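You operate a simulated robot arm through the tools that you are given. There is no shell and no other tool.

You run a simulated robot arm. Do the job below in one go: nothing can be reset, and whatever is moved stays where it is left.

## Task
Ladle 100 mL from the white bowl into the marked beaker, then fill to 200 mL from the cream jug.
Fine: the jug on the table; lay the empty ladle on the table, the jug back; spill nothing. Set down upright: jug.

Only the result counts: the job must be done as asked and must still hold three seconds after the hand-in. Knocking over, shifting, dropping, spilling or breaking anything else fails it.

## Robot
A 7-joint arm with a two-finger parallel gripper, fixed in place. Base frame: the origin is on the floor under the middle of its stand, x ahead of it, y to its left, z up; the work surface is at about z = 0.76. Units: m, rad, N and s.
It reaches about 1.479 m from its shoulder. Its first joint turns from -2.897 to 2.897 rad. Payload 4.4 kg.
The tool frame sits at the grasp point between the pads (the TCP): z along the fingers, y along the line on which they close. The tips reach 0.023 m beyond it. Largest opening 0.094 m; finger width 0.038, thickness 0.01; the body of the gripper, 0.054 by 0.096 m, starts 0.039 m behind the TCP.
Orientation is told as [roll, pitch, yaw] about the base's x, y, z axes, in that order, counted from this pose: with the fingers straight down and closing along the base's y, the tool's x points along the base's -x, its y along +y and its z along -z.

## Interface
- The arm moves only by the tool drive_tool. Its argument "series" is a list that holds one entry, the list of rows, each a list of 7 numbers: the shift along the tool's x, y, z in cm, then the turn, a rotation vector about the tool's x, y, z in degrees, then the closure, from 0 (fully open) to 1 (shut). In form: [[[tx, ty, tz, ax, ay, az, jaw], ...]]. A call has 1 to 20 rows; each row is the pose to reach, as a shift and turn from the pose commanded when the call began, along the tool's axes at that moment. Rows are played at 5 a second. More than 0.05 m and 0.15 rad between two rows, or a gripper value outside its range, and nothing of the call is played. A pose out of reach is approached as far as the arm can. The call stops where the force on the tool passes 40 N (or 10 N more than at its start, if that is more) or the arm is blocked; 0.2 s more then pass. Each finger travels about 0.072 m/s and halts on what it meets, pressing with about 21 N; the grip force reading is that of the motor and also rises with nothing between the fingers. The clock runs only during rows and for 0.2 s after the last one: add rows that repeat a pose to give the fingers time. It gives the time, the measured TCP pose, the force on the tool (base axes), the opening and the grip force at its end, in the units of the frame above (readings bear some noise), with the torque about the TCP (base axes, N m) and any sound that the robot's microphone picked up.
- Cameras (640 x 400 px; columns grow to the right, rows downward): "scene" is fixed at [0.3991, 0.5002, 1.5129]; the picture's right is [0.99, -0.13, 0.00], its down [-0.12, -0.89, -0.45] and it looks along [0.06, 0.44, -0.89] (base axes); focal length 214 px, centre (320, 200). "wrist" rides on the gripper at [0.086, 0.016, -0.075] in the tool frame; the picture's right is [-0.18, 0.98, 0.00], its down [-0.58, -0.11, -0.81] and it looks along [-0.79, -0.15, 0.59] (tool axes); focal length 243 px, centre (320, 200). There is no depth. A picture from a camera that has moved, and an enlarged one, comes with that camera's place and axes in the base frame and with its lens.
- grab_frame(camera): a new picture of that camera. No time passes.
- inspect(camera, box): a new picture of the part [left, top, right, bottom] of that camera's present view, enlarged. No time passes.
- finish_job(): hands the job in; it is judged then, once.

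Nothing tells you positions but the pictures and the camera data. Unless the task says otherwise, let go and move clear before handing in.

The tools are called after "Call:" by a JSON object that holds its "fn" and its "kwargs". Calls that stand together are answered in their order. drive_tool: Moves the arm, as the interface text tells. Its arguments: {"type":"object","properties":{"series":{"type":"array"}},"required":["series"]} The other tools are called the same way: grab_frame (camera) takes a picture; inspect (camera, box) takes an enlarged picture of a part of a camera's view; finish_job () hands the job in.

At the start:

```text
time: 0.0
tcp_pos: [0.6384, 0.3999, 1.1846]
tcp_rot: [-0.001, 0.001, 0.001]
force: [0.2, -0.7, -0.4]
torque: [-0.01, 0.0, -0.02]
grip_width: 0.0938
grasp_force: 0.0
```

scene: 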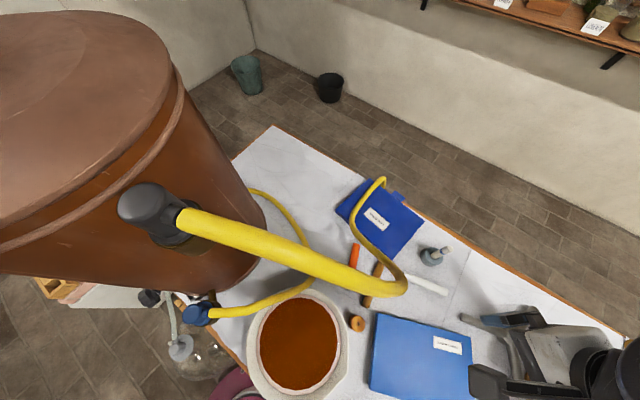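
wrist: 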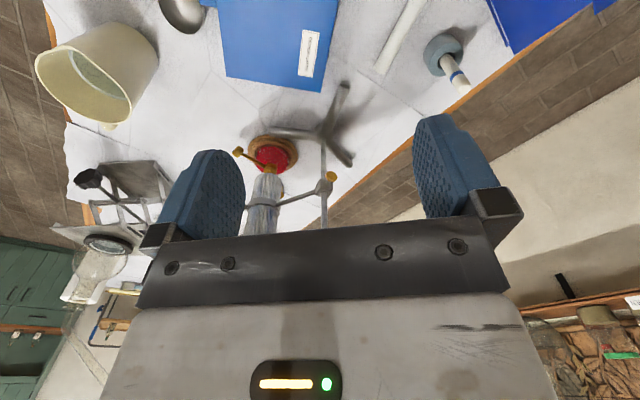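

I see a table with a big barrel, hoses, a white bowl with a brown liquid in the scene view, and a cream jug in the wrist view. I'll look more closely before moving anything.

Call:
{"fn": "inspect", "kwargs": {"camera": "scene", "box": [220, 150, 480, 400]}}

Call:
{"fn": "inspect", "kwargs": {"camera": "wrist", "box": [0, 0, 320, 200]}}

Call:
{"fn": "inspect", "kwargs": {"camera": "wrist", "box": [0, 150, 260, 400]}}

Call:
{"fn": "inspect", "kwargs": {"camera": "scene", "box": [420, 240, 640, 400]}}

```text
1.60 times, centred on (350, 275) of scene
camera zoom: at [0.3991, 0.5002, 1.5129], right [0.99, -0.13, 0.0], down [-0.12, -0.89, -0.45], along [0.06, 0.44, -0.89], focal length 343 px, centre (272, 80)
```

zoom: 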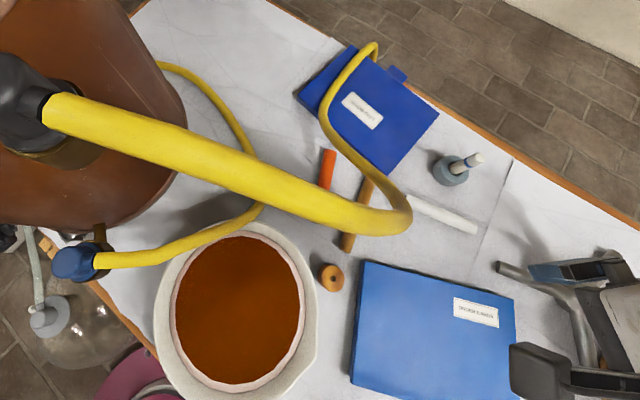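

```text
2.00 times, centred on (160, 100) of wrist
camera zoom: at [0.5523, 0.4174, 1.2589], right [0.18, 0.98, 0.0], down [0.58, -0.11, 0.81], along [0.79, -0.15, -0.59], focal length 485 px, centre (640, 400)
```

zoom: 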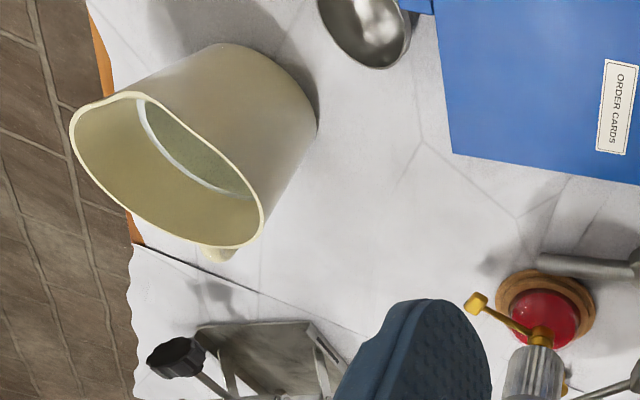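

```text
1.60 times, centred on (130, 275) of wrist
camera zoom: at [0.5523, 0.4174, 1.2589], right [0.18, 0.98, 0.0], down [0.58, -0.11, 0.81], along [0.79, -0.15, -0.59], focal length 388 px, centre (624, 80)
```

zoom: 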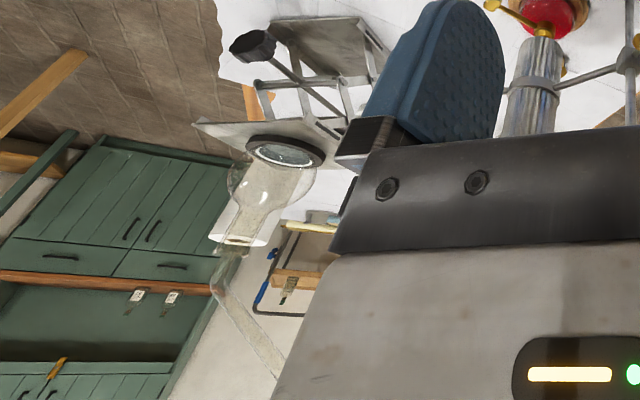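

```text
2.50 times, centred on (530, 320) of scene
camera zoom: at [0.3991, 0.5002, 1.5129], right [0.99, -0.13, 0.0], down [-0.12, -0.89, -0.45], along [0.06, 0.44, -0.89], focal length 536 px, centre (-205, -100)
```

zoom: 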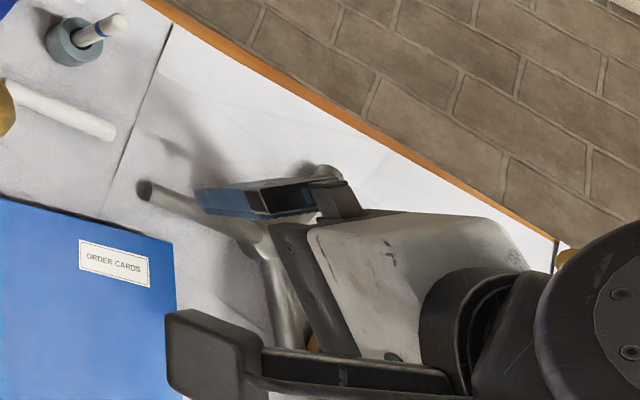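

Call:
{"fn": "drive_tool", "kwargs": {"series": [[[1, 0, -1.5, 0, 0, 8, 0], [2, 0, -3, 0, 0, 16, 0], [3, 0, -4.5, 0, 0, 24, 0], [4, 0, -6, 0, 0, 32, 0], [5, 0, -7.5, 0, 0, 40, 0], [6, 0, -9, 0, 0, 48, 0], [7, 0, -10.5, 0, 0, 56, 0], [8, 0, -12, 0, 0, 64, 0]]]}}

Call:
{"fn": "grab_frame", "kwargs": {"camera": "wrist"}}

Call:
{"fn": "grab_frame", "kwargs": {"camera": "scene"}}

```text
time: 1.8
tcp_pos: [0.5575, 0.4014, 1.3018]
tcp_rot: [-0.002, 0.0, -1.119]
force: [-0.5, 0.5, 0.3]
torque: [-0.01, -0.01, -0.01]
grip_width: 0.0941
grasp_force: 0.0
```

```text
taken
camera wrist: at [0.536, 0.4867, 1.3776], right [0.96, 0.26, 0.0], down [0.16, -0.57, 0.81], along [0.21, -0.78, -0.59], focal length 243 px, centre (320, 200)
```

wrist: 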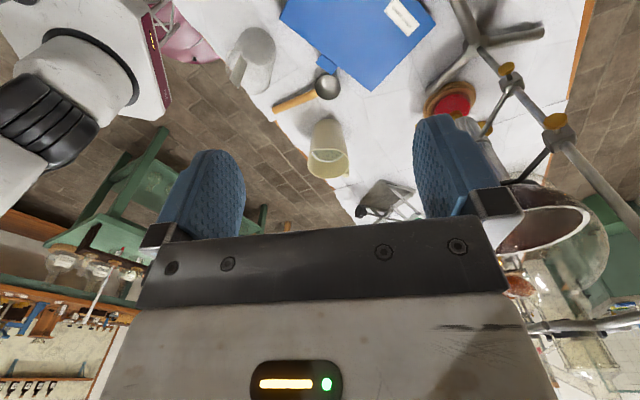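

```text
taken
```

scene: 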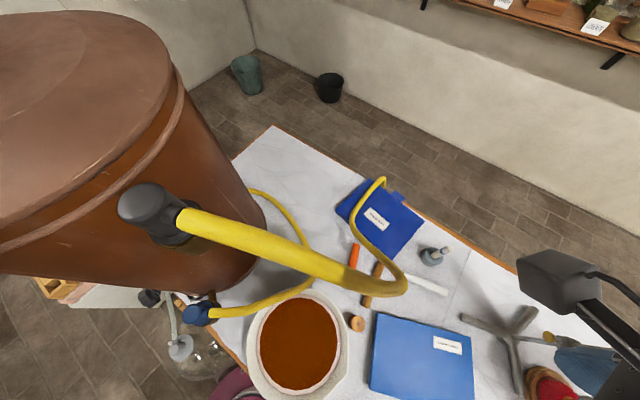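

Call:
{"fn": "inspect", "kwargs": {"camera": "wrist", "box": [200, 0, 440, 220]}}

Call:
{"fn": "inspect", "kwargs": {"camera": "wrist", "box": [220, 20, 380, 120]}}

Call:
{"fn": "inspect", "kwargs": {"camera": "wrist", "box": [280, 100, 440, 230]}}

```text
1.82 times, centred on (320, 110) of wrist
camera zoom: at [0.536, 0.4867, 1.3776], right [0.96, 0.26, 0.0], down [0.16, -0.57, 0.81], along [0.21, -0.78, -0.59], focal length 441 px, centre (320, 364)
```

zoom: 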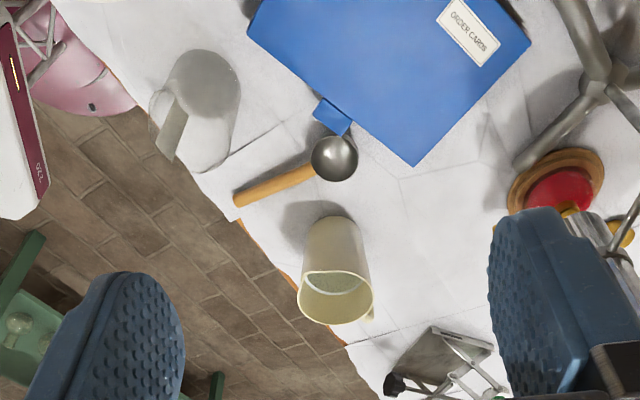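

```text
4.00 times, centred on (300, 70) of wrist
camera zoom: at [0.536, 0.4867, 1.3776], right [0.96, 0.26, 0.0], down [0.16, -0.57, 0.81], along [0.21, -0.78, -0.59], focal length 970 px, centre (400, 720)
```

zoom: 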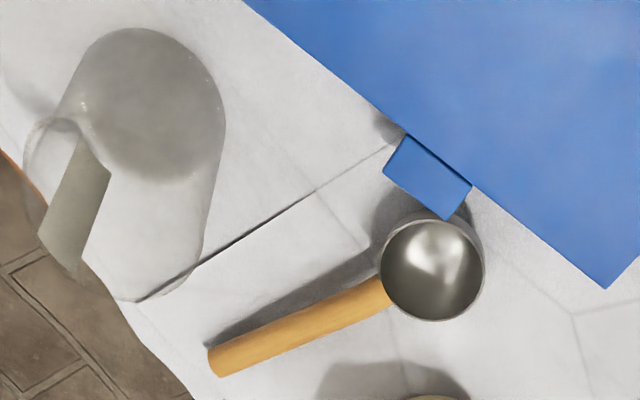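

```text
3.08 times, centred on (360, 165) of wrist
camera zoom: at [0.536, 0.4867, 1.3776], right [0.96, 0.26, 0.0], down [0.16, -0.57, 0.81], along [0.21, -0.78, -0.59], focal length 746 px, centre (197, 308)
```

zoom: 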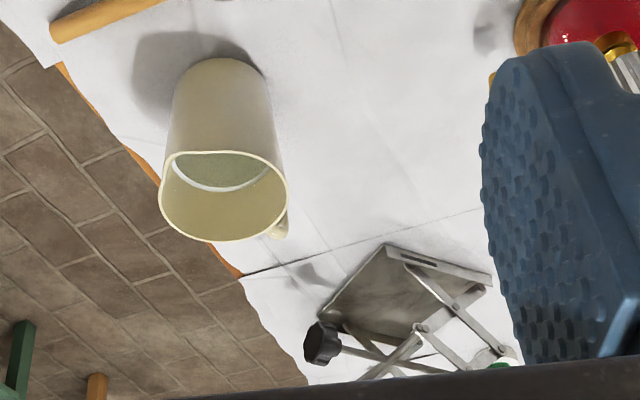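

Call:
{"fn": "drive_tool", "kwargs": {"series": [[[-2, -1.5, 0, 0, 0, -8, 0], [-4, -3, 0, 0, 0, -16, 0], [-6, -4.5, 0, 0, 0, -24, 0], [-8, -6, 0, 0, 0, -32, 0], [-10, -7.5, 0, 0, 0, -40, 0], [-12, -9, 0, 0, 0, -48, 0], [-14, -10.5, 0, 0, 0, -56, 0], [-16, -12, 0, 0, 0, -64, 0], [-16, -12, 0, 0, 0, -72, 0], [-16, -12, 0, 0, 0, -80, 0], [-16, -12, 0, 0, 0, -88, 0], [-16, -12, 0, 0, 0, -96, 0], [-16, -12, 0, 0, 0, -104, 0]]]}}

Call:
{"fn": "grab_frame", "kwargs": {"camera": "wrist"}}

Call:
{"fn": "grab_frame", "kwargs": {"camera": "scene"}}

```text
time: 4.6
tcp_pos: [0.5201, 0.2051, 1.3043]
tcp_rot: [-0.001, 0.001, 0.701]
force: [-0.1, -0.1, 0.1]
torque: [-0.02, 0.02, 0.01]
grip_width: 0.0938
grasp_force: 0.1
```

```text
taken
camera wrist: at [0.4443, 0.1612, 1.3792], right [-0.49, 0.87, 0.0], down [0.51, 0.29, 0.81], along [0.7, 0.4, -0.59], focal length 243 px, centre (320, 200)
```

wrist: 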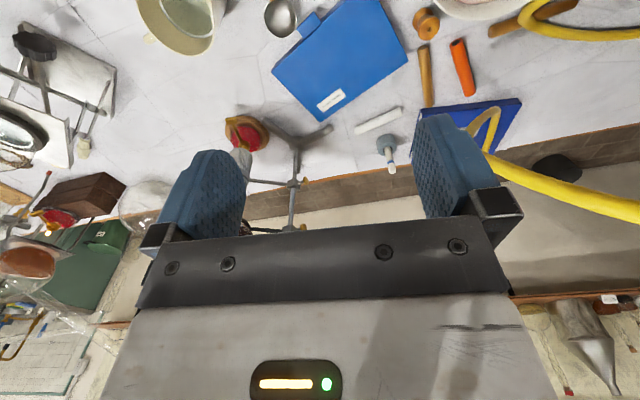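

```text
taken
```

scene: 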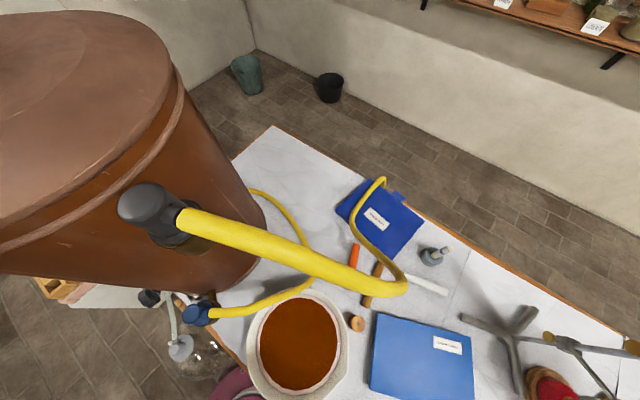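

Call:
{"fn": "drive_tool", "kwargs": {"series": [[[1, -1, 0, 0, 0, -8, 0], [2, -2, 0, 0, 0, -16, 0], [3, -3, 0, 0, 0, -24, 0], [4, -4, 0, 0, 0, -32, 0], [5, -5, 0, 0, 0, -40, 0], [5.2, -6, 0, 0, 0, -48, 0], [5.2, -6, 0, 0, 0, -56, 0], [5.2, -6, 0, 0, 0, -64, 0]]]}}

Call:
{"fn": "grab_frame", "kwargs": {"camera": "wrist"}}

Call:
{"fn": "inspect", "kwargs": {"camera": "wrist", "box": [160, 0, 480, 200]}}

```text
time: 6.4
tcp_pos: [0.5192, 0.1239, 1.3043]
tcp_rot: [0.001, -0.001, 1.815]
force: [0.5, 0.0, -0.5]
torque: [-0.02, 0.01, 0.04]
grip_width: 0.0937
grasp_force: 0.1
```

```text
taken
camera wrist: at [0.5251, 0.0374, 1.3792], right [-1.0, -0.06, 0.0], down [-0.04, 0.59, 0.81], along [-0.05, 0.8, -0.59], focal length 243 px, centre (320, 200)
```

wrist: 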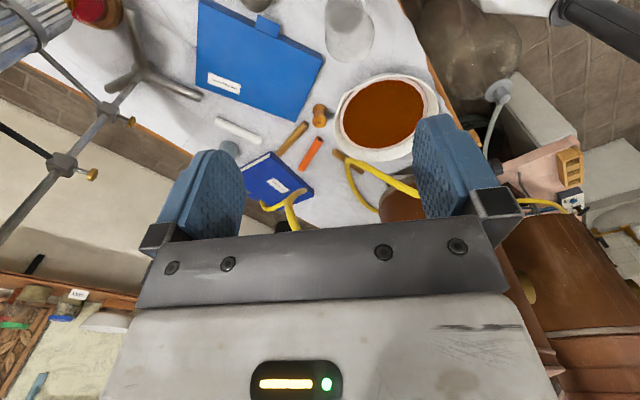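

```text
2.00 times, centred on (320, 100) of wrist
camera zoom: at [0.5251, 0.0374, 1.3792], right [-1.0, -0.06, 0.0], down [-0.04, 0.59, 0.81], along [-0.05, 0.8, -0.59], focal length 485 px, centre (320, 400)
```

zoom: 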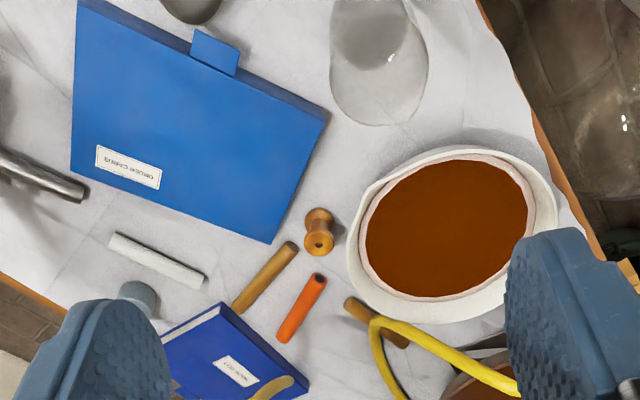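

Call:
{"fn": "inspect", "kwargs": {"camera": "wrist", "box": [300, 0, 460, 180]}}

Call:
{"fn": "inspect", "kwargs": {"camera": "scene", "box": [240, 280, 360, 400]}}

```text
2.22 times, centred on (380, 90) of wrist
camera zoom: at [0.5251, 0.0374, 1.3792], right [-1.0, -0.06, 0.0], down [-0.04, 0.59, 0.81], along [-0.05, 0.8, -0.59], focal length 539 px, centre (187, 444)
```

zoom: 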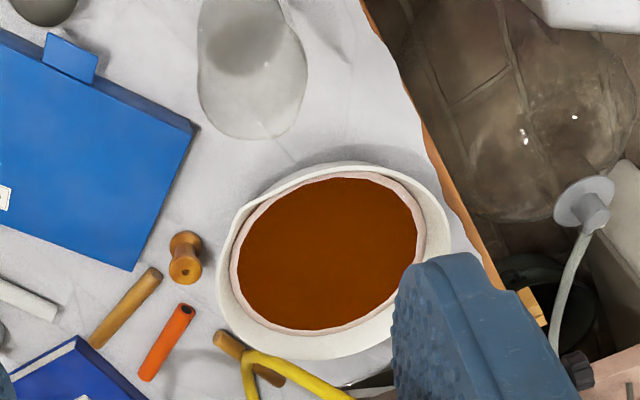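

```text
3.33 times, centred on (300, 340) of scene
camera zoom: at [0.3991, 0.5002, 1.5129], right [0.99, -0.13, 0.0], down [-0.12, -0.89, -0.45], along [0.06, 0.44, -0.89], focal length 715 px, centre (387, -267)
```

zoom: 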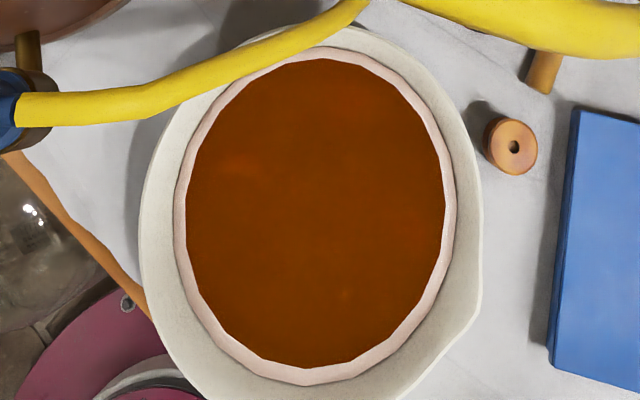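

Call:
{"fn": "drive_tool", "kwargs": {"series": [[[1.6, -1.07, 3.86, 0, 0, -3, 0], [3.2, -2.15, 7.7, 0, 0, -6, 0], [4.8, -3.2, 11.6, 0, 0, -9, 0], [6.4, -4.3, 15.4, 0, 0, -12, 0], [8, -5.4, 19.3, 0, 0, -15, 0], [9.6, -6.45, 23.1, 0, 0, -18, 0], [11.15, -7.5, 25, 0, 0, -21, 0]]]}}

Call:
{"fn": "grab_frame", "kwargs": {"camera": "wrist"}}

```text
time: 8.0
tcp_pos: [0.6184, 0.0354, 1.0532]
tcp_rot: [0.001, 0.0, 2.181]
force: [0.5, 0.0, -0.2]
torque: [0.04, -0.02, 0.04]
grip_width: 0.0937
grasp_force: 0.0
```

```text
taken
camera wrist: at [0.656, -0.0448, 1.1293], right [-0.91, -0.41, 0.0], down [-0.25, 0.54, 0.81], along [-0.33, 0.73, -0.59], focal length 243 px, centre (320, 200)
```

wrist: 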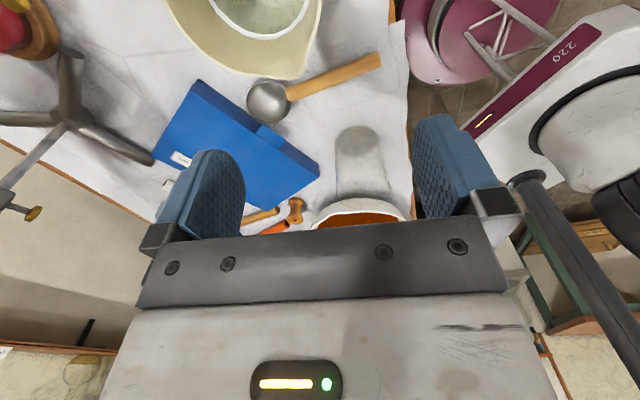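

Call:
{"fn": "drive_tool", "kwargs": {"series": [[[0, 0, 0, 0, -8, 0, 0], [0, 0, 0, 0, -16, 0, 0], [0, 0, 0, 0, -24, 0, 0], [0, 0, 0, 0, -30, 0, 0]]]}}

Call:
{"fn": "grab_frame", "kwargs": {"camera": "wrist"}}

Call:
{"fn": "inspect", "kwargs": {"camera": "wrist", "box": [240, 0, 420, 120]}}

```text
time: 9.0
tcp_pos: [0.6193, 0.0354, 1.0542]
tcp_rot: [-0.002, -0.524, 2.182]
force: [-0.3, -0.3, -1.2]
torque: [-0.02, 0.0, -0.01]
grip_width: 0.094
grasp_force: 0.0
```

```text
taken
camera wrist: at [0.6712, -0.0648, 1.0762], right [-0.9, -0.43, 0.09], down [0.03, 0.14, 0.99], along [-0.44, 0.89, -0.11], focal length 243 px, centre (320, 200)
```

wrist: 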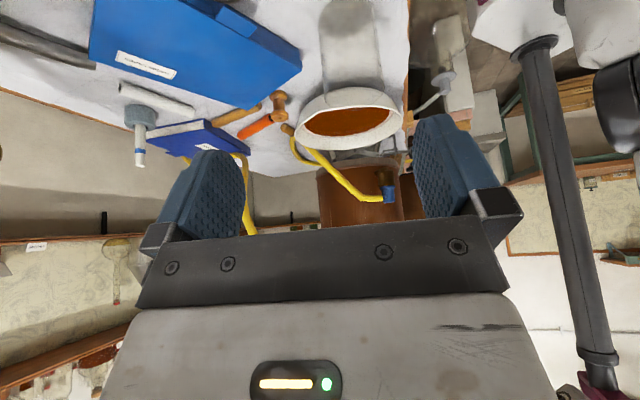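

```text
3.33 times, centred on (330, 60) of wrist
camera zoom: at [0.6712, -0.0648, 1.0762], right [-0.9, -0.43, 0.09], down [0.03, 0.14, 0.99], along [-0.44, 0.89, -0.11], focal length 809 px, centre (287, 667)
```

zoom: 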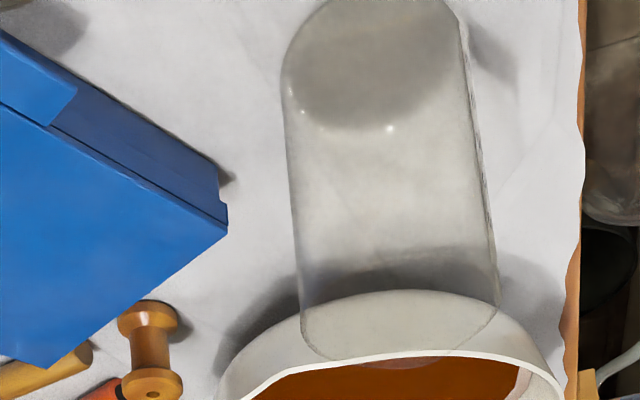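

Call:
{"fn": "drive_tool", "kwargs": {"series": [[[-1.55, 2.9, 0.9, 3.5, 0, 6.06, 0], [-3.1, 5.8, 1.8, 7, 0, 12.1, 0], [-4.65, 8.7, 2.7, 10.5, 0, 18.2, 0], [-6.2, 11.6, 3.6, 14, 0, 24.2, 0], [-7.74, 14.5, 4.47, 17.5, 0, 30.3, 0]]]}}

Call:
{"fn": "grab_frame", "kwargs": {"camera": "wrist"}}

Call:
{"fn": "inspect", "kwargs": {"camera": "wrist", "box": [220, 0, 420, 130]}}

```text
time: 10.2
tcp_pos: [0.4491, 0.0252, 1.0551]
tcp_rot: [-0.001, -0.524, 1.571]
force: [-0.1, 0.2, 1.0]
torque: [-0.02, 0.01, 0.01]
grip_width: 0.0938
grasp_force: 0.0
```

```text
taken
camera wrist: at [0.4336, -0.0863, 1.0764], right [-0.98, 0.16, 0.09], down [0.11, 0.1, 0.99], along [0.15, 0.98, -0.12], focal length 243 px, centre (320, 200)
```

wrist: 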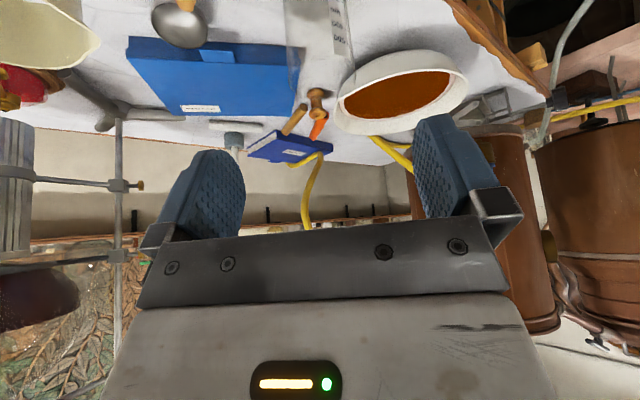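

```text
3.08 times, centred on (320, 65) of wrist
camera zoom: at [0.4336, -0.0863, 1.0764], right [-0.98, 0.16, 0.09], down [0.11, 0.1, 0.99], along [0.15, 0.98, -0.12], focal length 746 px, centre (320, 615)
```

zoom: 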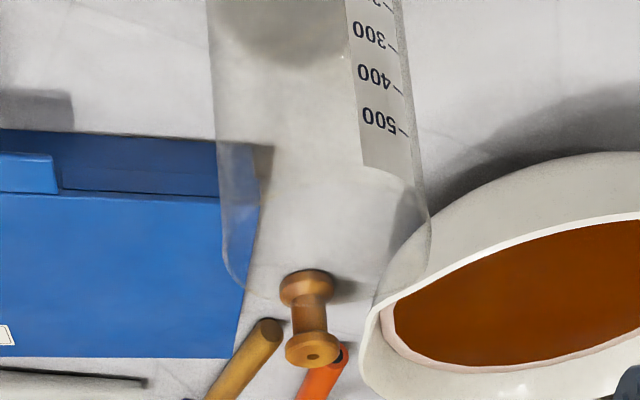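

Call:
{"fn": "drive_tool", "kwargs": {"series": [[[0, 0, 0, 0, 7, 0, 0], [0, 0, 0, 0, 14, 0, 0]]]}}

Call:
{"fn": "grab_frame", "kwargs": {"camera": "wrist"}}

Call:
{"fn": "inspect", "kwargs": {"camera": "wrist", "box": [270, 0, 370, 120]}}

Call:
{"fn": "inspect", "kwargs": {"camera": "wrist", "box": [100, 0, 300, 130]}}

Call:
{"fn": "inspect", "kwargs": {"camera": "wrist", "box": [300, 40, 500, 170]}}

```text
time: 10.8
tcp_pos: [0.4505, 0.0248, 1.0544]
tcp_rot: [0.001, -0.277, 1.57]
force: [0.4, 0.0, 0.9]
torque: [-0.01, 0.0, 0.03]
grip_width: 0.0939
grasp_force: 0.2
```

```text
taken
camera wrist: at [0.4341, -0.0785, 1.1025], right [-0.98, 0.18, 0.05], down [0.11, 0.34, 0.94], along [0.15, 0.92, -0.35], focal length 243 px, centre (320, 200)
```

wrist: 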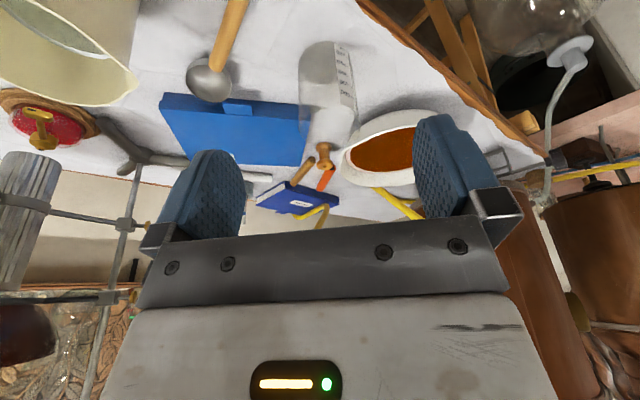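

```text
3.33 times, centred on (320, 60) of wrist
camera zoom: at [0.4341, -0.0785, 1.1025], right [-0.98, 0.18, 0.05], down [0.11, 0.34, 0.94], along [0.15, 0.92, -0.35], focal length 809 px, centre (320, 667)
```

zoom: 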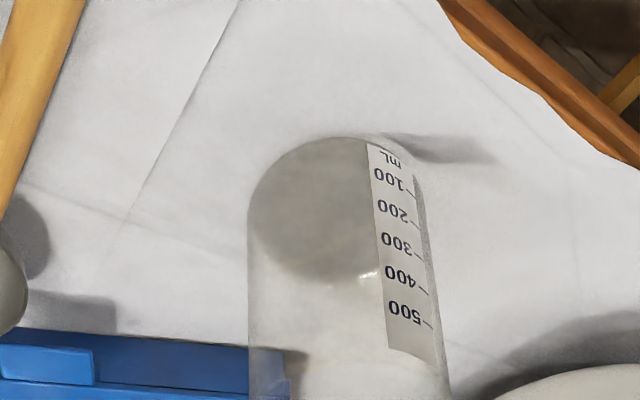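

```text
3.08 times, centred on (200, 65) of wrist
camera zoom: at [0.4341, -0.0785, 1.1025], right [-0.98, 0.18, 0.05], down [0.11, 0.34, 0.94], along [0.15, 0.92, -0.35], focal length 746 px, centre (689, 615)
```

zoom: 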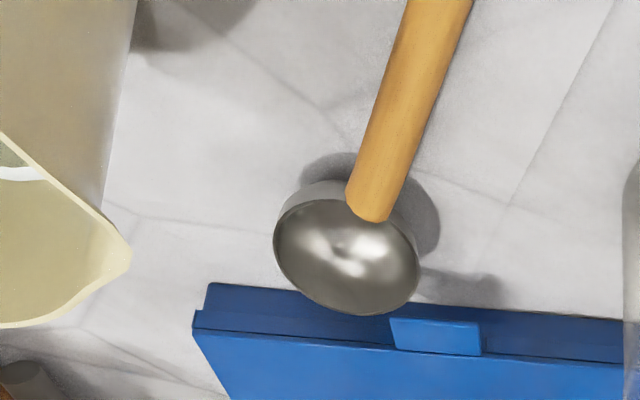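

```text
3.08 times, centred on (400, 105) of wrist
camera zoom: at [0.4341, -0.0785, 1.1025], right [-0.98, 0.18, 0.05], down [0.11, 0.34, 0.94], along [0.15, 0.92, -0.35], focal length 746 px, centre (74, 492)
```

zoom: 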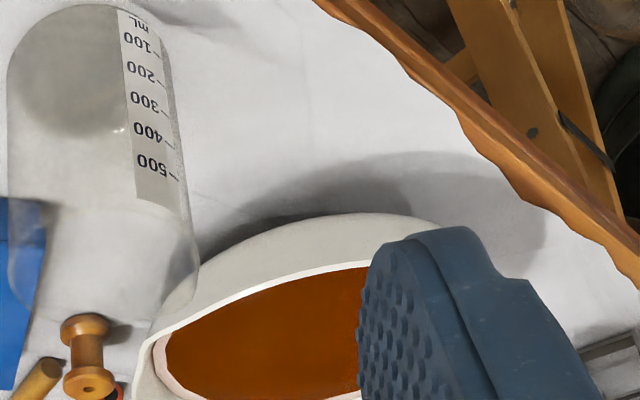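

Call:
{"fn": "drive_tool", "kwargs": {"series": [[[-1.5, -1.54, 0.43, -2.05, 0, -7.2, 0], [-3, -3.1, 0.86, -4.1, 0, -14.4, 0], [-4.5, -4.6, 1.28, -6.15, 0, -21.6, 0], [-6, -6.2, 1.7, -8.2, 0, -28.8, 0], [-7.5, -7.7, 2.14, -10.25, 0, -36.1, 0], [-9, -9.3, 2.57, -12.3, 0, -43.3, 0], [-10.5, -10.8, 3, -14.35, 0, -50.5, 0], [-12, -12.35, 3.42, -16.4, 0, -57.7, 0]]]}}

Call:
{"fn": "grab_frame", "kwargs": {"camera": "wrist"}}

Call:
{"fn": "grab_frame", "kwargs": {"camera": "scene"}}

```text
time: 12.6
tcp_pos: [0.5731, 0.1513, 1.052]
tcp_rot: [-0.002, -0.278, 2.621]
force: [0.6, -0.7, 1.2]
torque: [0.0, -0.01, -0.01]
grip_width: 0.0939
grasp_force: 0.0
```

```text
taken
camera wrist: at [0.6558, 0.0852, 1.1009], right [-0.64, -0.76, 0.05], down [-0.24, 0.26, 0.94], along [-0.73, 0.59, -0.35], focal length 243 px, centre (320, 200)
```

wrist: 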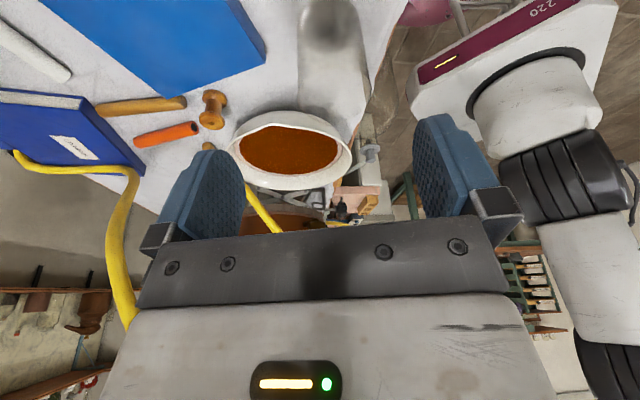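

```text
taken
```

scene: 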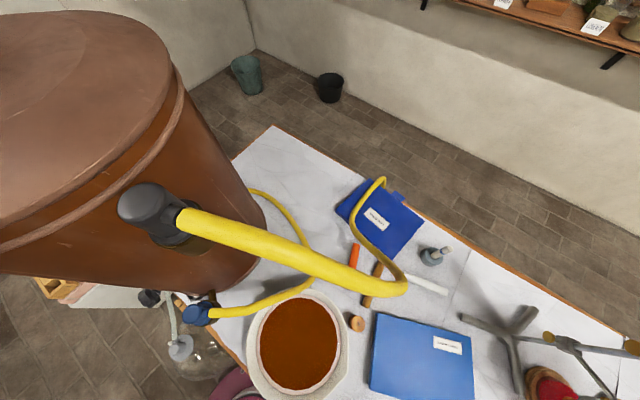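

Call:
{"fn": "drive_tool", "kwargs": {"series": [[[0, 0, 0, 7.7, 0, -2.2, 0], [0, 0, 0, 15.4, 0, -4.4, 0], [0, 0, 0, 23.1, 0, -6.6, 0], [0, 0, 0, 30.8, 0, -8.8, 0], [0, 0, 0, 38.5, 0, -11, 0], [0, 0, 0, 46.2, 0, -13.2, 0], [0, 0, 0, 53.9, 0, -15.4, 0], [0, 0, 0, 61.6, 0, -17.5, 0], [0, 0, 0, 69.3, 0, -19.7, 0], [0, 0, 0, 77, 0, -21.9, 0], [0, 0, 0, 84.7, 0, -24.1, 0], [0, 0, 0, 92.4, 0, -26.3, 0], [0, 0, 0, 100, 0, -28.5, 0]]]}}

Call:
{"fn": "grab_frame", "kwargs": {"camera": "wrist"}}

```text
time: 15.4
tcp_pos: [0.4656, 0.1322, 1.328]
tcp_rot: [-1.679, -0.181, 2.908]
force: [1.2, -0.4, -0.3]
torque: [0.0, -0.03, -0.04]
grip_width: 0.0941
grasp_force: 0.1
out of reach, approached as far as the arm can: row 6, 7, 8, 9, 10, 11, 12, 13
```

```text
taken
camera wrist: at [0.5291, 0.0436, 1.2895], right [-0.32, 0.19, -0.93], down [-0.74, -0.66, 0.13], along [-0.59, 0.73, 0.35], focal length 243 px, centre (320, 200)
```

wrist: 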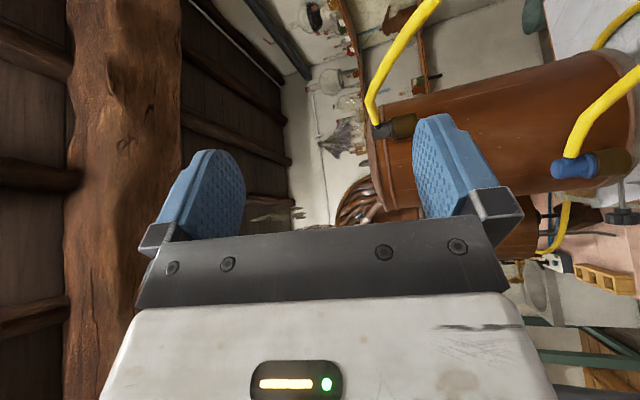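

Call:
{"fn": "drive_tool", "kwargs": {"series": [[[0, 0, 0, 0, 0, 0, 0]]]}}

```text
time: 15.8
tcp_pos: [0.468, 0.1315, 1.3273]
tcp_rot: [-1.679, -0.182, 2.905]
force: [-1.2, -0.3, -1.4]
torque: [0.01, -0.01, -0.01]
grip_width: 0.094
grasp_force: 0.0
```

Call:
{"fn": "drive_tool", "kwargs": {"series": [[[0, 0, 0, -7.4, 0, 0, 0], [0, 0, 0, -14.8, 0, 0, 0], [0, 0, 0, -22.2, 0, 0, 0], [0, 0, 0, -29.6, 0, 0, 0], [0, 0, 0, -37, 0, 0, 0], [0, 0, 0, -44.4, 0, 0, 0], [0, 0, 0, -51.8, 0, 0, 0], [0, 0, 0, -59.2, 0, 0, 0], [0, 0, 0, -66.6, 0, 0, 0], [0, 0, 0, -74, 0, 0, 0], [0, 0, 0, -81.4, 0, 0, 0], [0, 0, 0, -88.8, 0, 0, 0], [0, 0, 0, -96.2, 0, 0, 0]]]}}

Call:
{"fn": "grab_frame", "kwargs": {"camera": "scene"}}

```text
time: 18.6
tcp_pos: [0.4724, 0.1321, 1.3288]
tcp_rot: [0.004, -0.18, 2.906]
force: [0.6, 0.0, -0.4]
torque: [-0.01, 0.02, 0.05]
grip_width: 0.0941
grasp_force: 0.1
```

```text
taken
```

scene: 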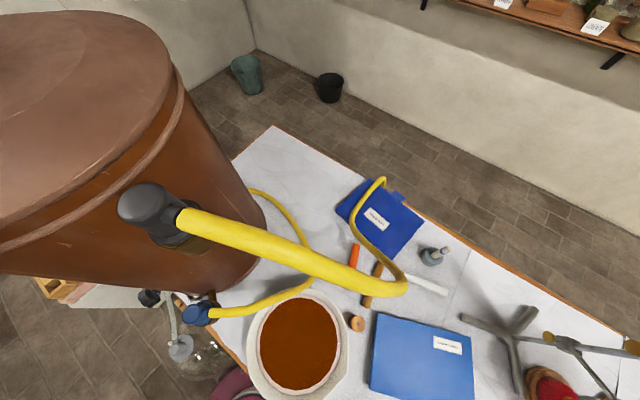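

Call:
{"fn": "drive_tool", "kwargs": {"series": [[[0.2, -1.27, 4.2, 0, 0, 0, 0], [0.4, -2.5, 8.4, 0, 0, 0, 0], [0.6, -3.8, 12.6, 0, 0, 0, 0], [0.8, -5.1, 16.8, 0, 0, 0, 0], [1.03, -6.33, 21.07, 0, 0, 0, 0], [1.03, -6.33, 21.07, 0, 8, 0, 0], [1.03, -6.33, 21.07, 0, 16, 0, 0], [1.03, -6.33, 21.07, 0, 24, 0, 0], [1.03, -6.33, 21.07, 0, 32, 0, 0], [1.03, -6.33, 21.07, 0, 40, 0, 0]]]}}

Call:
{"fn": "grab_frame", "kwargs": {"camera": "wrist"}}

Call:
{"fn": "grab_frame", "kwargs": {"camera": "scene"}}

```text
time: 20.8
tcp_pos: [0.4593, 0.1998, 1.1201]
tcp_rot: [0.003, 0.52, 2.909]
force: [0.5, 0.1, 0.1]
torque: [0.01, 0.0, 0.0]
grip_width: 0.094
grasp_force: 0.0
```

```text
taken
camera wrist: at [0.4942, 0.1758, 1.2285], right [-0.38, -0.92, -0.09], down [-0.85, 0.32, 0.41], along [-0.35, 0.23, -0.91], focal length 243 px, centre (320, 200)
```

wrist: 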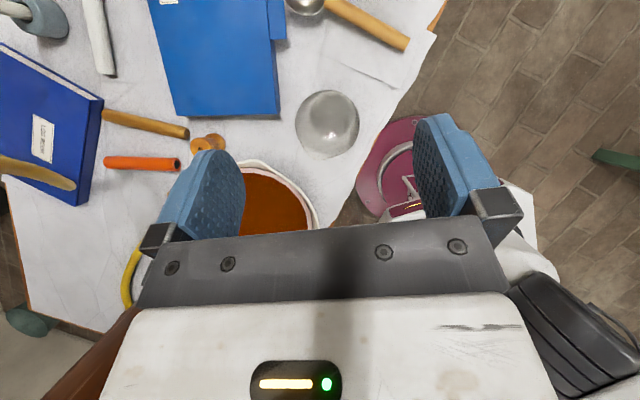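

```text
taken
```

scene: 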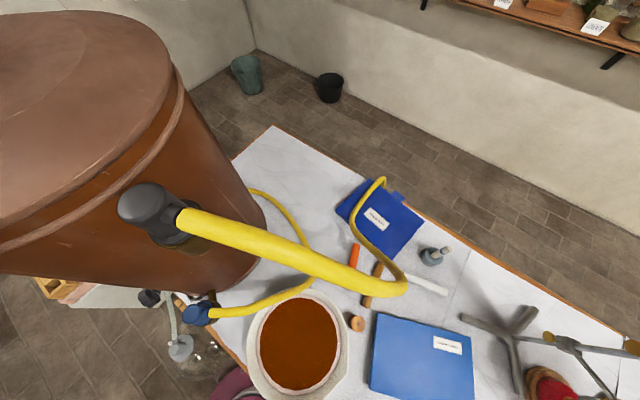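

Call:
{"fn": "drive_tool", "kwargs": {"series": [[[0, 0, 0, 0, 8, 0, 0], [0, 0, 0, 0, 16, 0, 0], [0, 0, 0, 0, 24, 0, 0], [0, 0, 0, 0, 32, 0, 0], [0, 0, 0, 0, 40, 0, 0], [0, 0, 0, 0, 48, 0, 0]]]}}

Call:
{"fn": "grab_frame", "kwargs": {"camera": "wrist"}}

```text
time: 22.2
tcp_pos: [0.4603, 0.2, 1.1194]
tcp_rot: [0.008, 1.358, 2.913]
force: [0.2, -0.5, -0.2]
torque: [-0.01, 0.0, 0.01]
grip_width: 0.094
grasp_force: 0.0
```

```text
taken
camera wrist: at [0.4048, 0.197, 1.2206], right [-0.27, -0.95, -0.18], down [-0.86, 0.32, -0.4], along [0.43, 0.05, -0.9], focal length 243 px, centre (320, 200)
```

wrist: 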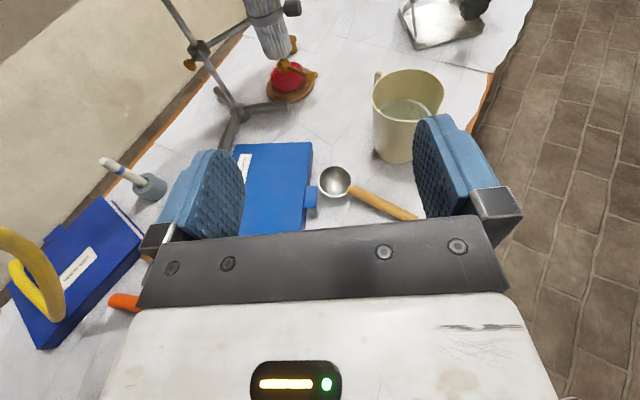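

Call:
{"fn": "drive_tool", "kwargs": {"series": [[[0, 0, 0, 0, 8, 0, 0], [0, 0, 0, 0, 16, 0, 0], [0, 0, 0, 0, 24, 0, 0]]]}}

Call:
{"fn": "grab_frame", "kwargs": {"camera": "wrist"}}

Call:
{"fn": "inspect", "kwargs": {"camera": "wrist", "box": [300, 40, 500, 240]}}

```text
time: 23.0
tcp_pos: [0.4603, 0.1999, 1.1197]
tcp_rot: [3.134, 1.364, -0.242]
force: [0.0, 0.5, 0.2]
torque: [0.02, -0.01, 0.01]
grip_width: 0.0942
grasp_force: 0.2
```

```text
taken
camera wrist: at [0.3693, 0.2055, 1.1902], right [-0.19, -0.96, -0.18], down [-0.63, 0.26, -0.73], along [0.75, -0.03, -0.66], focal length 243 px, centre (320, 200)
```

wrist: 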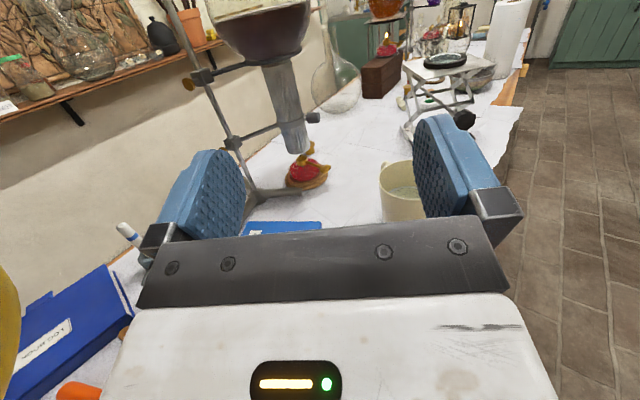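

```text
2.00 times, centred on (400, 140) of wrist
camera zoom: at [0.3693, 0.2055, 1.1902], right [-0.19, -0.96, -0.18], down [-0.63, 0.26, -0.73], along [0.75, -0.03, -0.66], focal length 485 px, centre (160, 320)
```

zoom: 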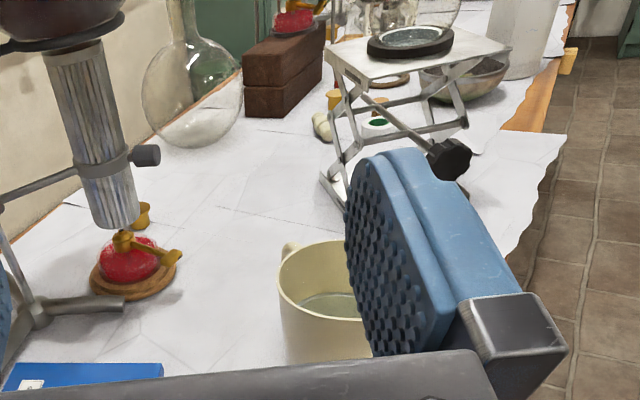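

Call:
{"fn": "drive_tool", "kwargs": {"series": [[[0, 0, 0, 0, -8, 0, 0], [0, 0, 0, 0, -16, 0, 0], [0, 0, 0, 0, -24, 0, 0], [0, 0, 0, 0, -32, 0, 0]]]}}

Call:
{"fn": "inspect", "kwargs": {"camera": "wrist", "box": [300, 0, 500, 200]}}

Call:
{"fn": "inspect", "kwargs": {"camera": "wrist", "box": [350, 30, 450, 130]}}

```text
time: 24.0
tcp_pos: [0.4583, 0.2006, 1.118]
tcp_rot: [0.005, 1.212, 2.91]
force: [0.2, -0.4, -1.5]
torque: [-0.01, 0.01, 0.0]
grip_width: 0.0939
grasp_force: 0.0
```

```text
2.00 times, centred on (400, 100) of wrist
camera zoom: at [0.4182, 0.1941, 1.227], right [-0.29, -0.94, -0.17], down [-0.91, 0.33, -0.26], along [0.3, 0.08, -0.95], focal length 485 px, centre (160, 400)
```

zoom: 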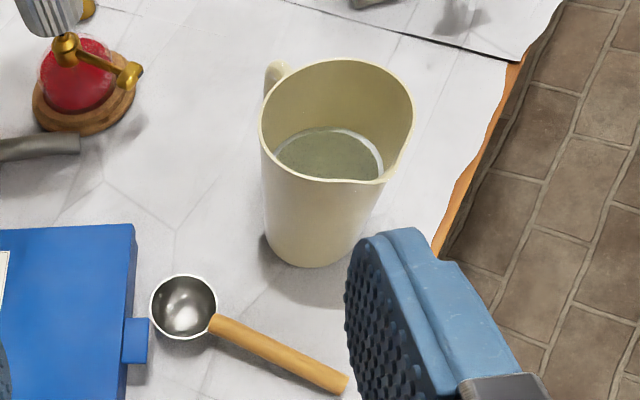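

```text
4.00 times, centred on (400, 80) of wrist
camera zoom: at [0.4182, 0.1941, 1.227], right [-0.29, -0.94, -0.17], down [-0.91, 0.33, -0.26], along [0.3, 0.08, -0.95], focal length 970 px, centre (0, 680)
```

zoom: 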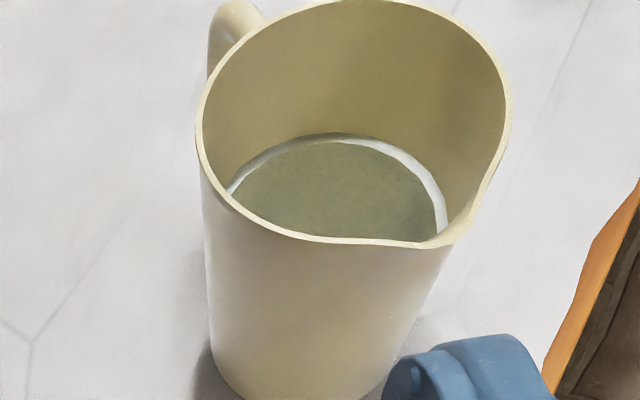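

Call:
{"fn": "drive_tool", "kwargs": {"series": [[[1.34, 1.58, 3.56, 0, 0, 0, 0], [2.67, 3.17, 7.11, 0, 0, 0, 0], [4.0, 4.75, 10.67, 0, 0, 0, 0], [5.35, 6.34, 14.2, 0, 0, 0, 0], [6.7, 7.9, 17.8, 0, 0, 0, 0], [8.02, 9.51, 21.3, 0, 0, 0, 0]]]}}

Call:
{"fn": "grab_frame", "kwargs": {"camera": "wrist"}}

```text
time: 25.4
tcp_pos: [0.6606, 0.0555, 1.1213]
tcp_rot: [0.007, 1.215, 2.91]
force: [-0.3, -0.2, -1.3]
torque: [-0.01, -0.01, -0.02]
grip_width: 0.0936
grasp_force: 0.1
```

```text
taken
camera wrist: at [0.619, 0.0496, 1.2295], right [-0.29, -0.94, -0.17], down [-0.91, 0.33, -0.26], along [0.31, 0.08, -0.95], focal length 243 px, centre (320, 200)
```

wrist: 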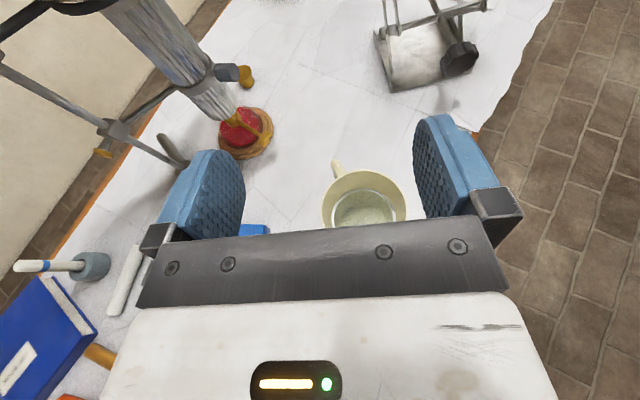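

Call:
{"fn": "drive_tool", "kwargs": {"series": [[[1.3, 0.7, -3.6, 0, 0, 0, 0], [2.6, 1.4, -7.2, 0, 0, 0, 0]]]}}

Call:
{"fn": "inspect", "kwargs": {"camera": "wrist", "box": [280, 100, 440, 240]}}

```text
time: 26.0
tcp_pos: [0.5997, 0.0549, 1.1698]
tcp_rot: [0.006, 1.214, 2.914]
force: [0.3, 0.4, -0.1]
torque: [0.04, -0.02, -0.01]
grip_width: 0.094
grasp_force: 0.1
```

```text
2.86 times, centred on (360, 170) of wrist
camera zoom: at [0.5588, 0.0486, 1.278], right [-0.29, -0.94, -0.17], down [-0.91, 0.33, -0.26], along [0.3, 0.08, -0.95], focal length 693 px, centre (206, 286)
```

zoom: 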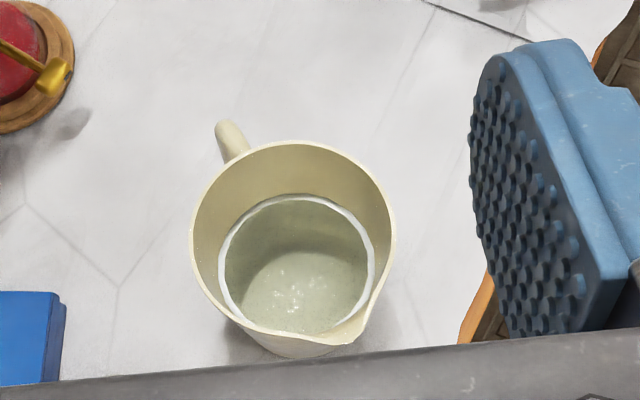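

Call:
{"fn": "drive_tool", "kwargs": {"series": [[[0, 0, 0, 0, -8, 0, 0], [0, 0, 0, 0, -16, 0, 0], [0, 0, 0, 0, -24, 0, 0], [0, 0, 0, 0, -32, 0, 0], [0, 0, 0, 0, -40, 0, 0], [0, 0, 0, 0, -48, 0, 0], [0, 0, 0, 0, -56, 0, 0], [0, 0, 0, 0, -64, 0, 0], [0, 0, 0, 0, -69.5, 0, 0]]]}}

```text
time: 28.0
tcp_pos: [0.5997, 0.0555, 1.1686]
tcp_rot: [0.0, 0.0, 2.907]
force: [-0.8, 0.2, 0.3]
torque: [0.0, 0.01, -0.01]
grip_width: 0.0942
grasp_force: 0.1
```

Call:
{"fn": "drive_tool", "kwargs": {"series": [[[2.1, 1.9, 1.4, 0, 0, 7.66, 0], [4.2, 3.8, 2.8, 0, 0, 15.3, 0], [6.3, 5.7, 4.2, 0, 0, 23, 0], [8.4, 7.6, 5.6, 0, 0, 30.6, 0], [10.5, 9.5, 7, 0, 0, 38.3, 0], [12.6, 11.4, 8.4, 0, 0, 46, 0], [14.7, 13.4, 9.8, 0, 0, 53.6, 0], [16.8, 15.3, 11.2, 0, 0, 61.3, 0], [18.9, 17.2, 12.6, 0, 0, 69, 0], [21, 19.1, 14, 0, 0, 76.6, 0]]]}}

Call:
{"fn": "drive_tool", "kwargs": {"series": [[[0, 0, 0, 0, -8, 0, 0], [0, 0, 0, 0, -16, 0, 0], [0, 0, 0, 0, -24, 0, 0]]]}}

Call:
{"fn": "grab_frame", "kwargs": {"camera": "wrist"}}

```text
time: 30.2
tcp_pos: [0.7598, -0.1825, 1.032]
tcp_rot: [-0.003, 0.001, 1.57]
force: [0.4, -0.1, -0.6]
torque: [0.02, 0.01, 0.0]
grip_width: 0.0942
grasp_force: 0.1
```

```text
time: 31.0
tcp_pos: [0.7595, -0.1816, 1.0314]
tcp_rot: [-0.004, -0.42, 1.57]
force: [0.1, -0.2, -0.1]
torque: [-0.01, -0.01, 0.0]
grip_width: 0.0939
grasp_force: 0.1
```

```text
taken
camera wrist: at [0.7441, -0.2898, 1.065], right [-0.98, 0.17, 0.07], down [0.11, 0.2, 0.97], along [0.15, 0.96, -0.22], focal length 243 px, centre (320, 200)
```

wrist: 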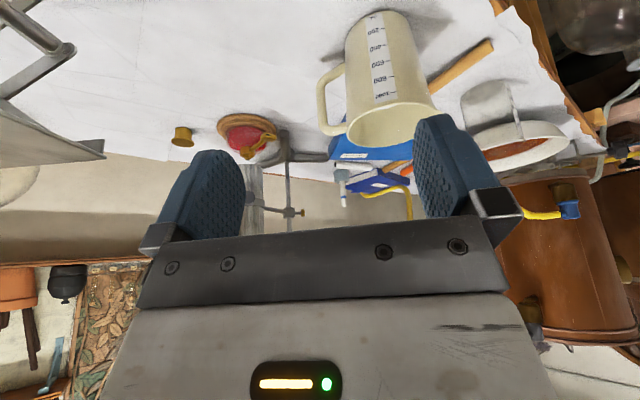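

Call:
{"fn": "inspect", "kwargs": {"camera": "wrist", "box": [290, 0, 460, 160]}}

Call:
{"fn": "inspect", "kwargs": {"camera": "wrist", "box": [440, 60, 600, 200]}}

```text
2.50 times, centred on (375, 80) of wrist
camera zoom: at [0.7441, -0.2898, 1.065], right [-0.98, 0.17, 0.07], down [0.11, 0.2, 0.97], along [0.15, 0.96, -0.22], focal length 606 px, centre (182, 500)
```

zoom: 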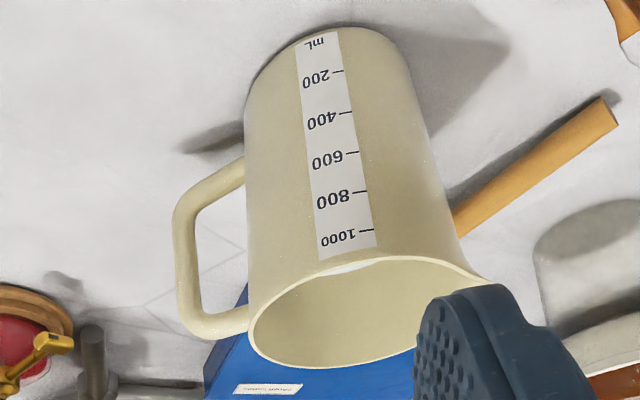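

```text
2.86 times, centred on (520, 130) of wrist
camera zoom: at [0.7441, -0.2898, 1.065], right [-0.98, 0.17, 0.07], down [0.11, 0.2, 0.97], along [0.15, 0.96, -0.22], focal length 693 px, centre (-251, 400)
```

zoom: 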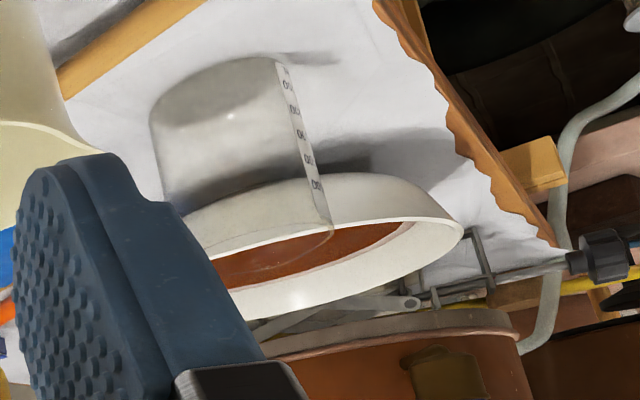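

Call:
{"fn": "drive_tool", "kwargs": {"series": [[[-3.07, 2.71, 1.37, 2.34, 0, 5.25, 0], [-6.14, 5.43, 2.74, 4.69, 0, 10.5, 0], [-9.21, 8.14, 4.11, 7.03, 0, 15.75, 0], [-12.28, 10.85, 5.49, 9.38, 0, 21, 0], [-15.35, 13.56, 6.86, 11.7, 0, 26.25, 0], [-18.4, 16.3, 8.2, 14.06, 0, 31.5, 0], [-21.5, 19, 9.6, 16.4, 0, 36.75, 0], [-24.56, 21.7, 10.97, 18.75, 0, 42, 0]]]}}

Call:
{"fn": "grab_frame", "kwargs": {"camera": "wrist"}}

```text
time: 32.8
tcp_pos: [0.5456, 0.0889, 1.0309]
tcp_rot: [-0.005, -0.419, 0.767]
force: [-0.2, 0.5, 0.5]
torque: [0.01, 0.0, 0.0]
grip_width: 0.0939
grasp_force: 0.1
```

```text
taken
camera wrist: at [0.455, 0.0265, 1.0643], right [-0.56, 0.83, 0.07], down [0.22, 0.06, 0.97], along [0.8, 0.56, -0.22], focal length 243 px, centre (320, 200)
```

wrist: 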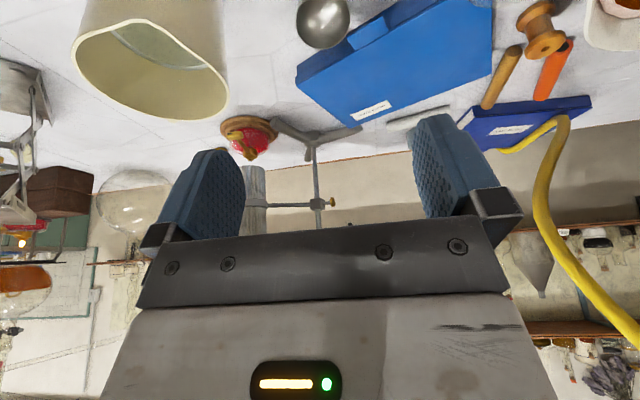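

Call:
{"fn": "drive_tool", "kwargs": {"series": [[[1.6, 0, 3.4, 0, 1, 0, 0], [3.2, 0.05, 6.8, 0, 2, 0, 0], [4.8, 0.1, 10.2, 0, 3, 0, 0], [6.44, 0.1, 13.66, 0, 4, 0, 0]]]}}

Call:
{"fn": "grab_frame", "kwargs": {"camera": "wrist"}}

```text
time: 33.8
tcp_pos: [0.5401, 0.0872, 0.8793]
tcp_rot: [-0.004, -0.349, 0.767]
force: [0.6, 0.1, -0.3]
torque: [0.0, -0.02, 0.0]
grip_width: 0.0942
grasp_force: 0.0
```

```text
taken
camera wrist: at [0.4534, 0.0254, 0.9206], right [-0.56, 0.83, 0.06], down [0.27, 0.11, 0.96], along [0.79, 0.55, -0.28], focal length 243 px, centre (320, 200)
```

wrist: 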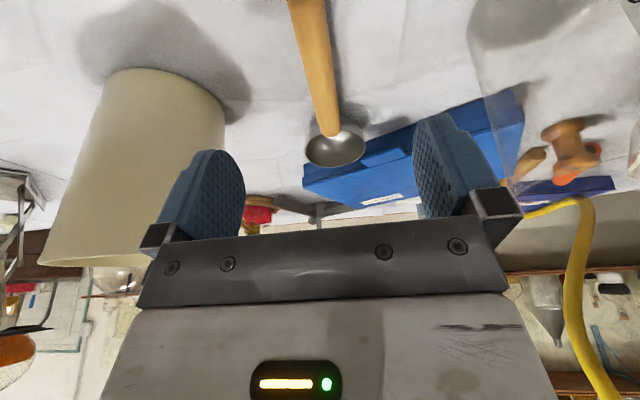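

Call:
{"fn": "drive_tool", "kwargs": {"series": [[[0.9, -0.05, 2.6, 0, 0, 0, 0], [1.8, -0.1, 5.2, 0, 0, 0, 0], [2.55, -0.16, 7.5, 0, 0, 0, 0], [2.55, -0.16, 7.5, 0, 0, 0, 0]]]}}

Call:
{"fn": "grab_frame", "kwargs": {"camera": "wrist"}}

```text
time: 34.8
tcp_pos: [0.5443, 0.0869, 0.7997]
tcp_rot: [-0.005, -0.35, 0.766]
force: [-0.3, 0.4, 0.4]
torque: [0.01, -0.04, -0.01]
grip_width: 0.094
grasp_force: 0.0
```

```text
taken
camera wrist: at [0.4569, 0.0251, 0.8399], right [-0.56, 0.83, 0.06], down [0.27, 0.11, 0.96], along [0.79, 0.55, -0.28], focal length 243 px, centre (320, 200)
```

wrist: 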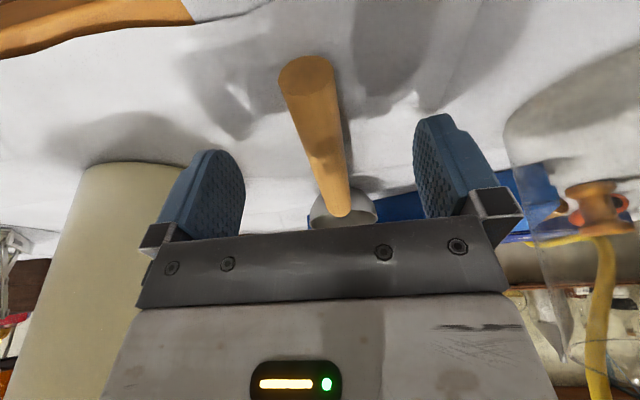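

Call:
{"fn": "drive_tool", "kwargs": {"series": [[[0.14, 0, 0.38, 0, 0, 0, 0], [0.27, 0, 0.75, 0, 0, 0, 0]]]}}

Call:
{"fn": "inspect", "kwargs": {"camera": "wrist", "box": [220, 30, 460, 240]}}

```text
time: 35.4
tcp_pos: [0.5427, 0.0862, 0.791]
tcp_rot: [-0.003, -0.348, 0.767]
force: [-0.4, 1.1, -1.2]
torque: [0.01, 0.02, 0.0]
grip_width: 0.0936
grasp_force: 0.1
```

```text
1.90 times, centred on (340, 135) of wrist
camera zoom: at [0.4553, 0.025, 0.8322], right [-0.56, 0.83, 0.06], down [0.27, 0.11, 0.96], along [0.79, 0.55, -0.28], focal length 462 px, centre (282, 324)
```

zoom: 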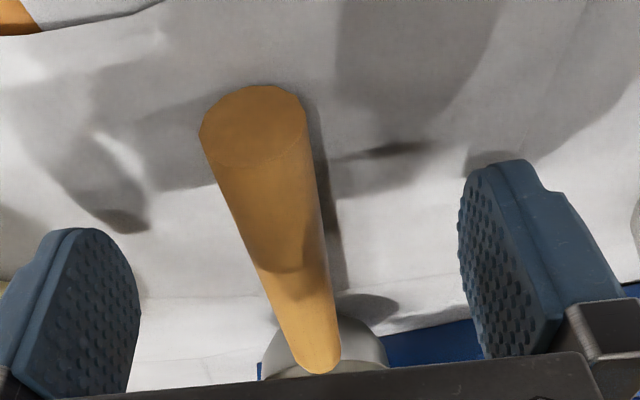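

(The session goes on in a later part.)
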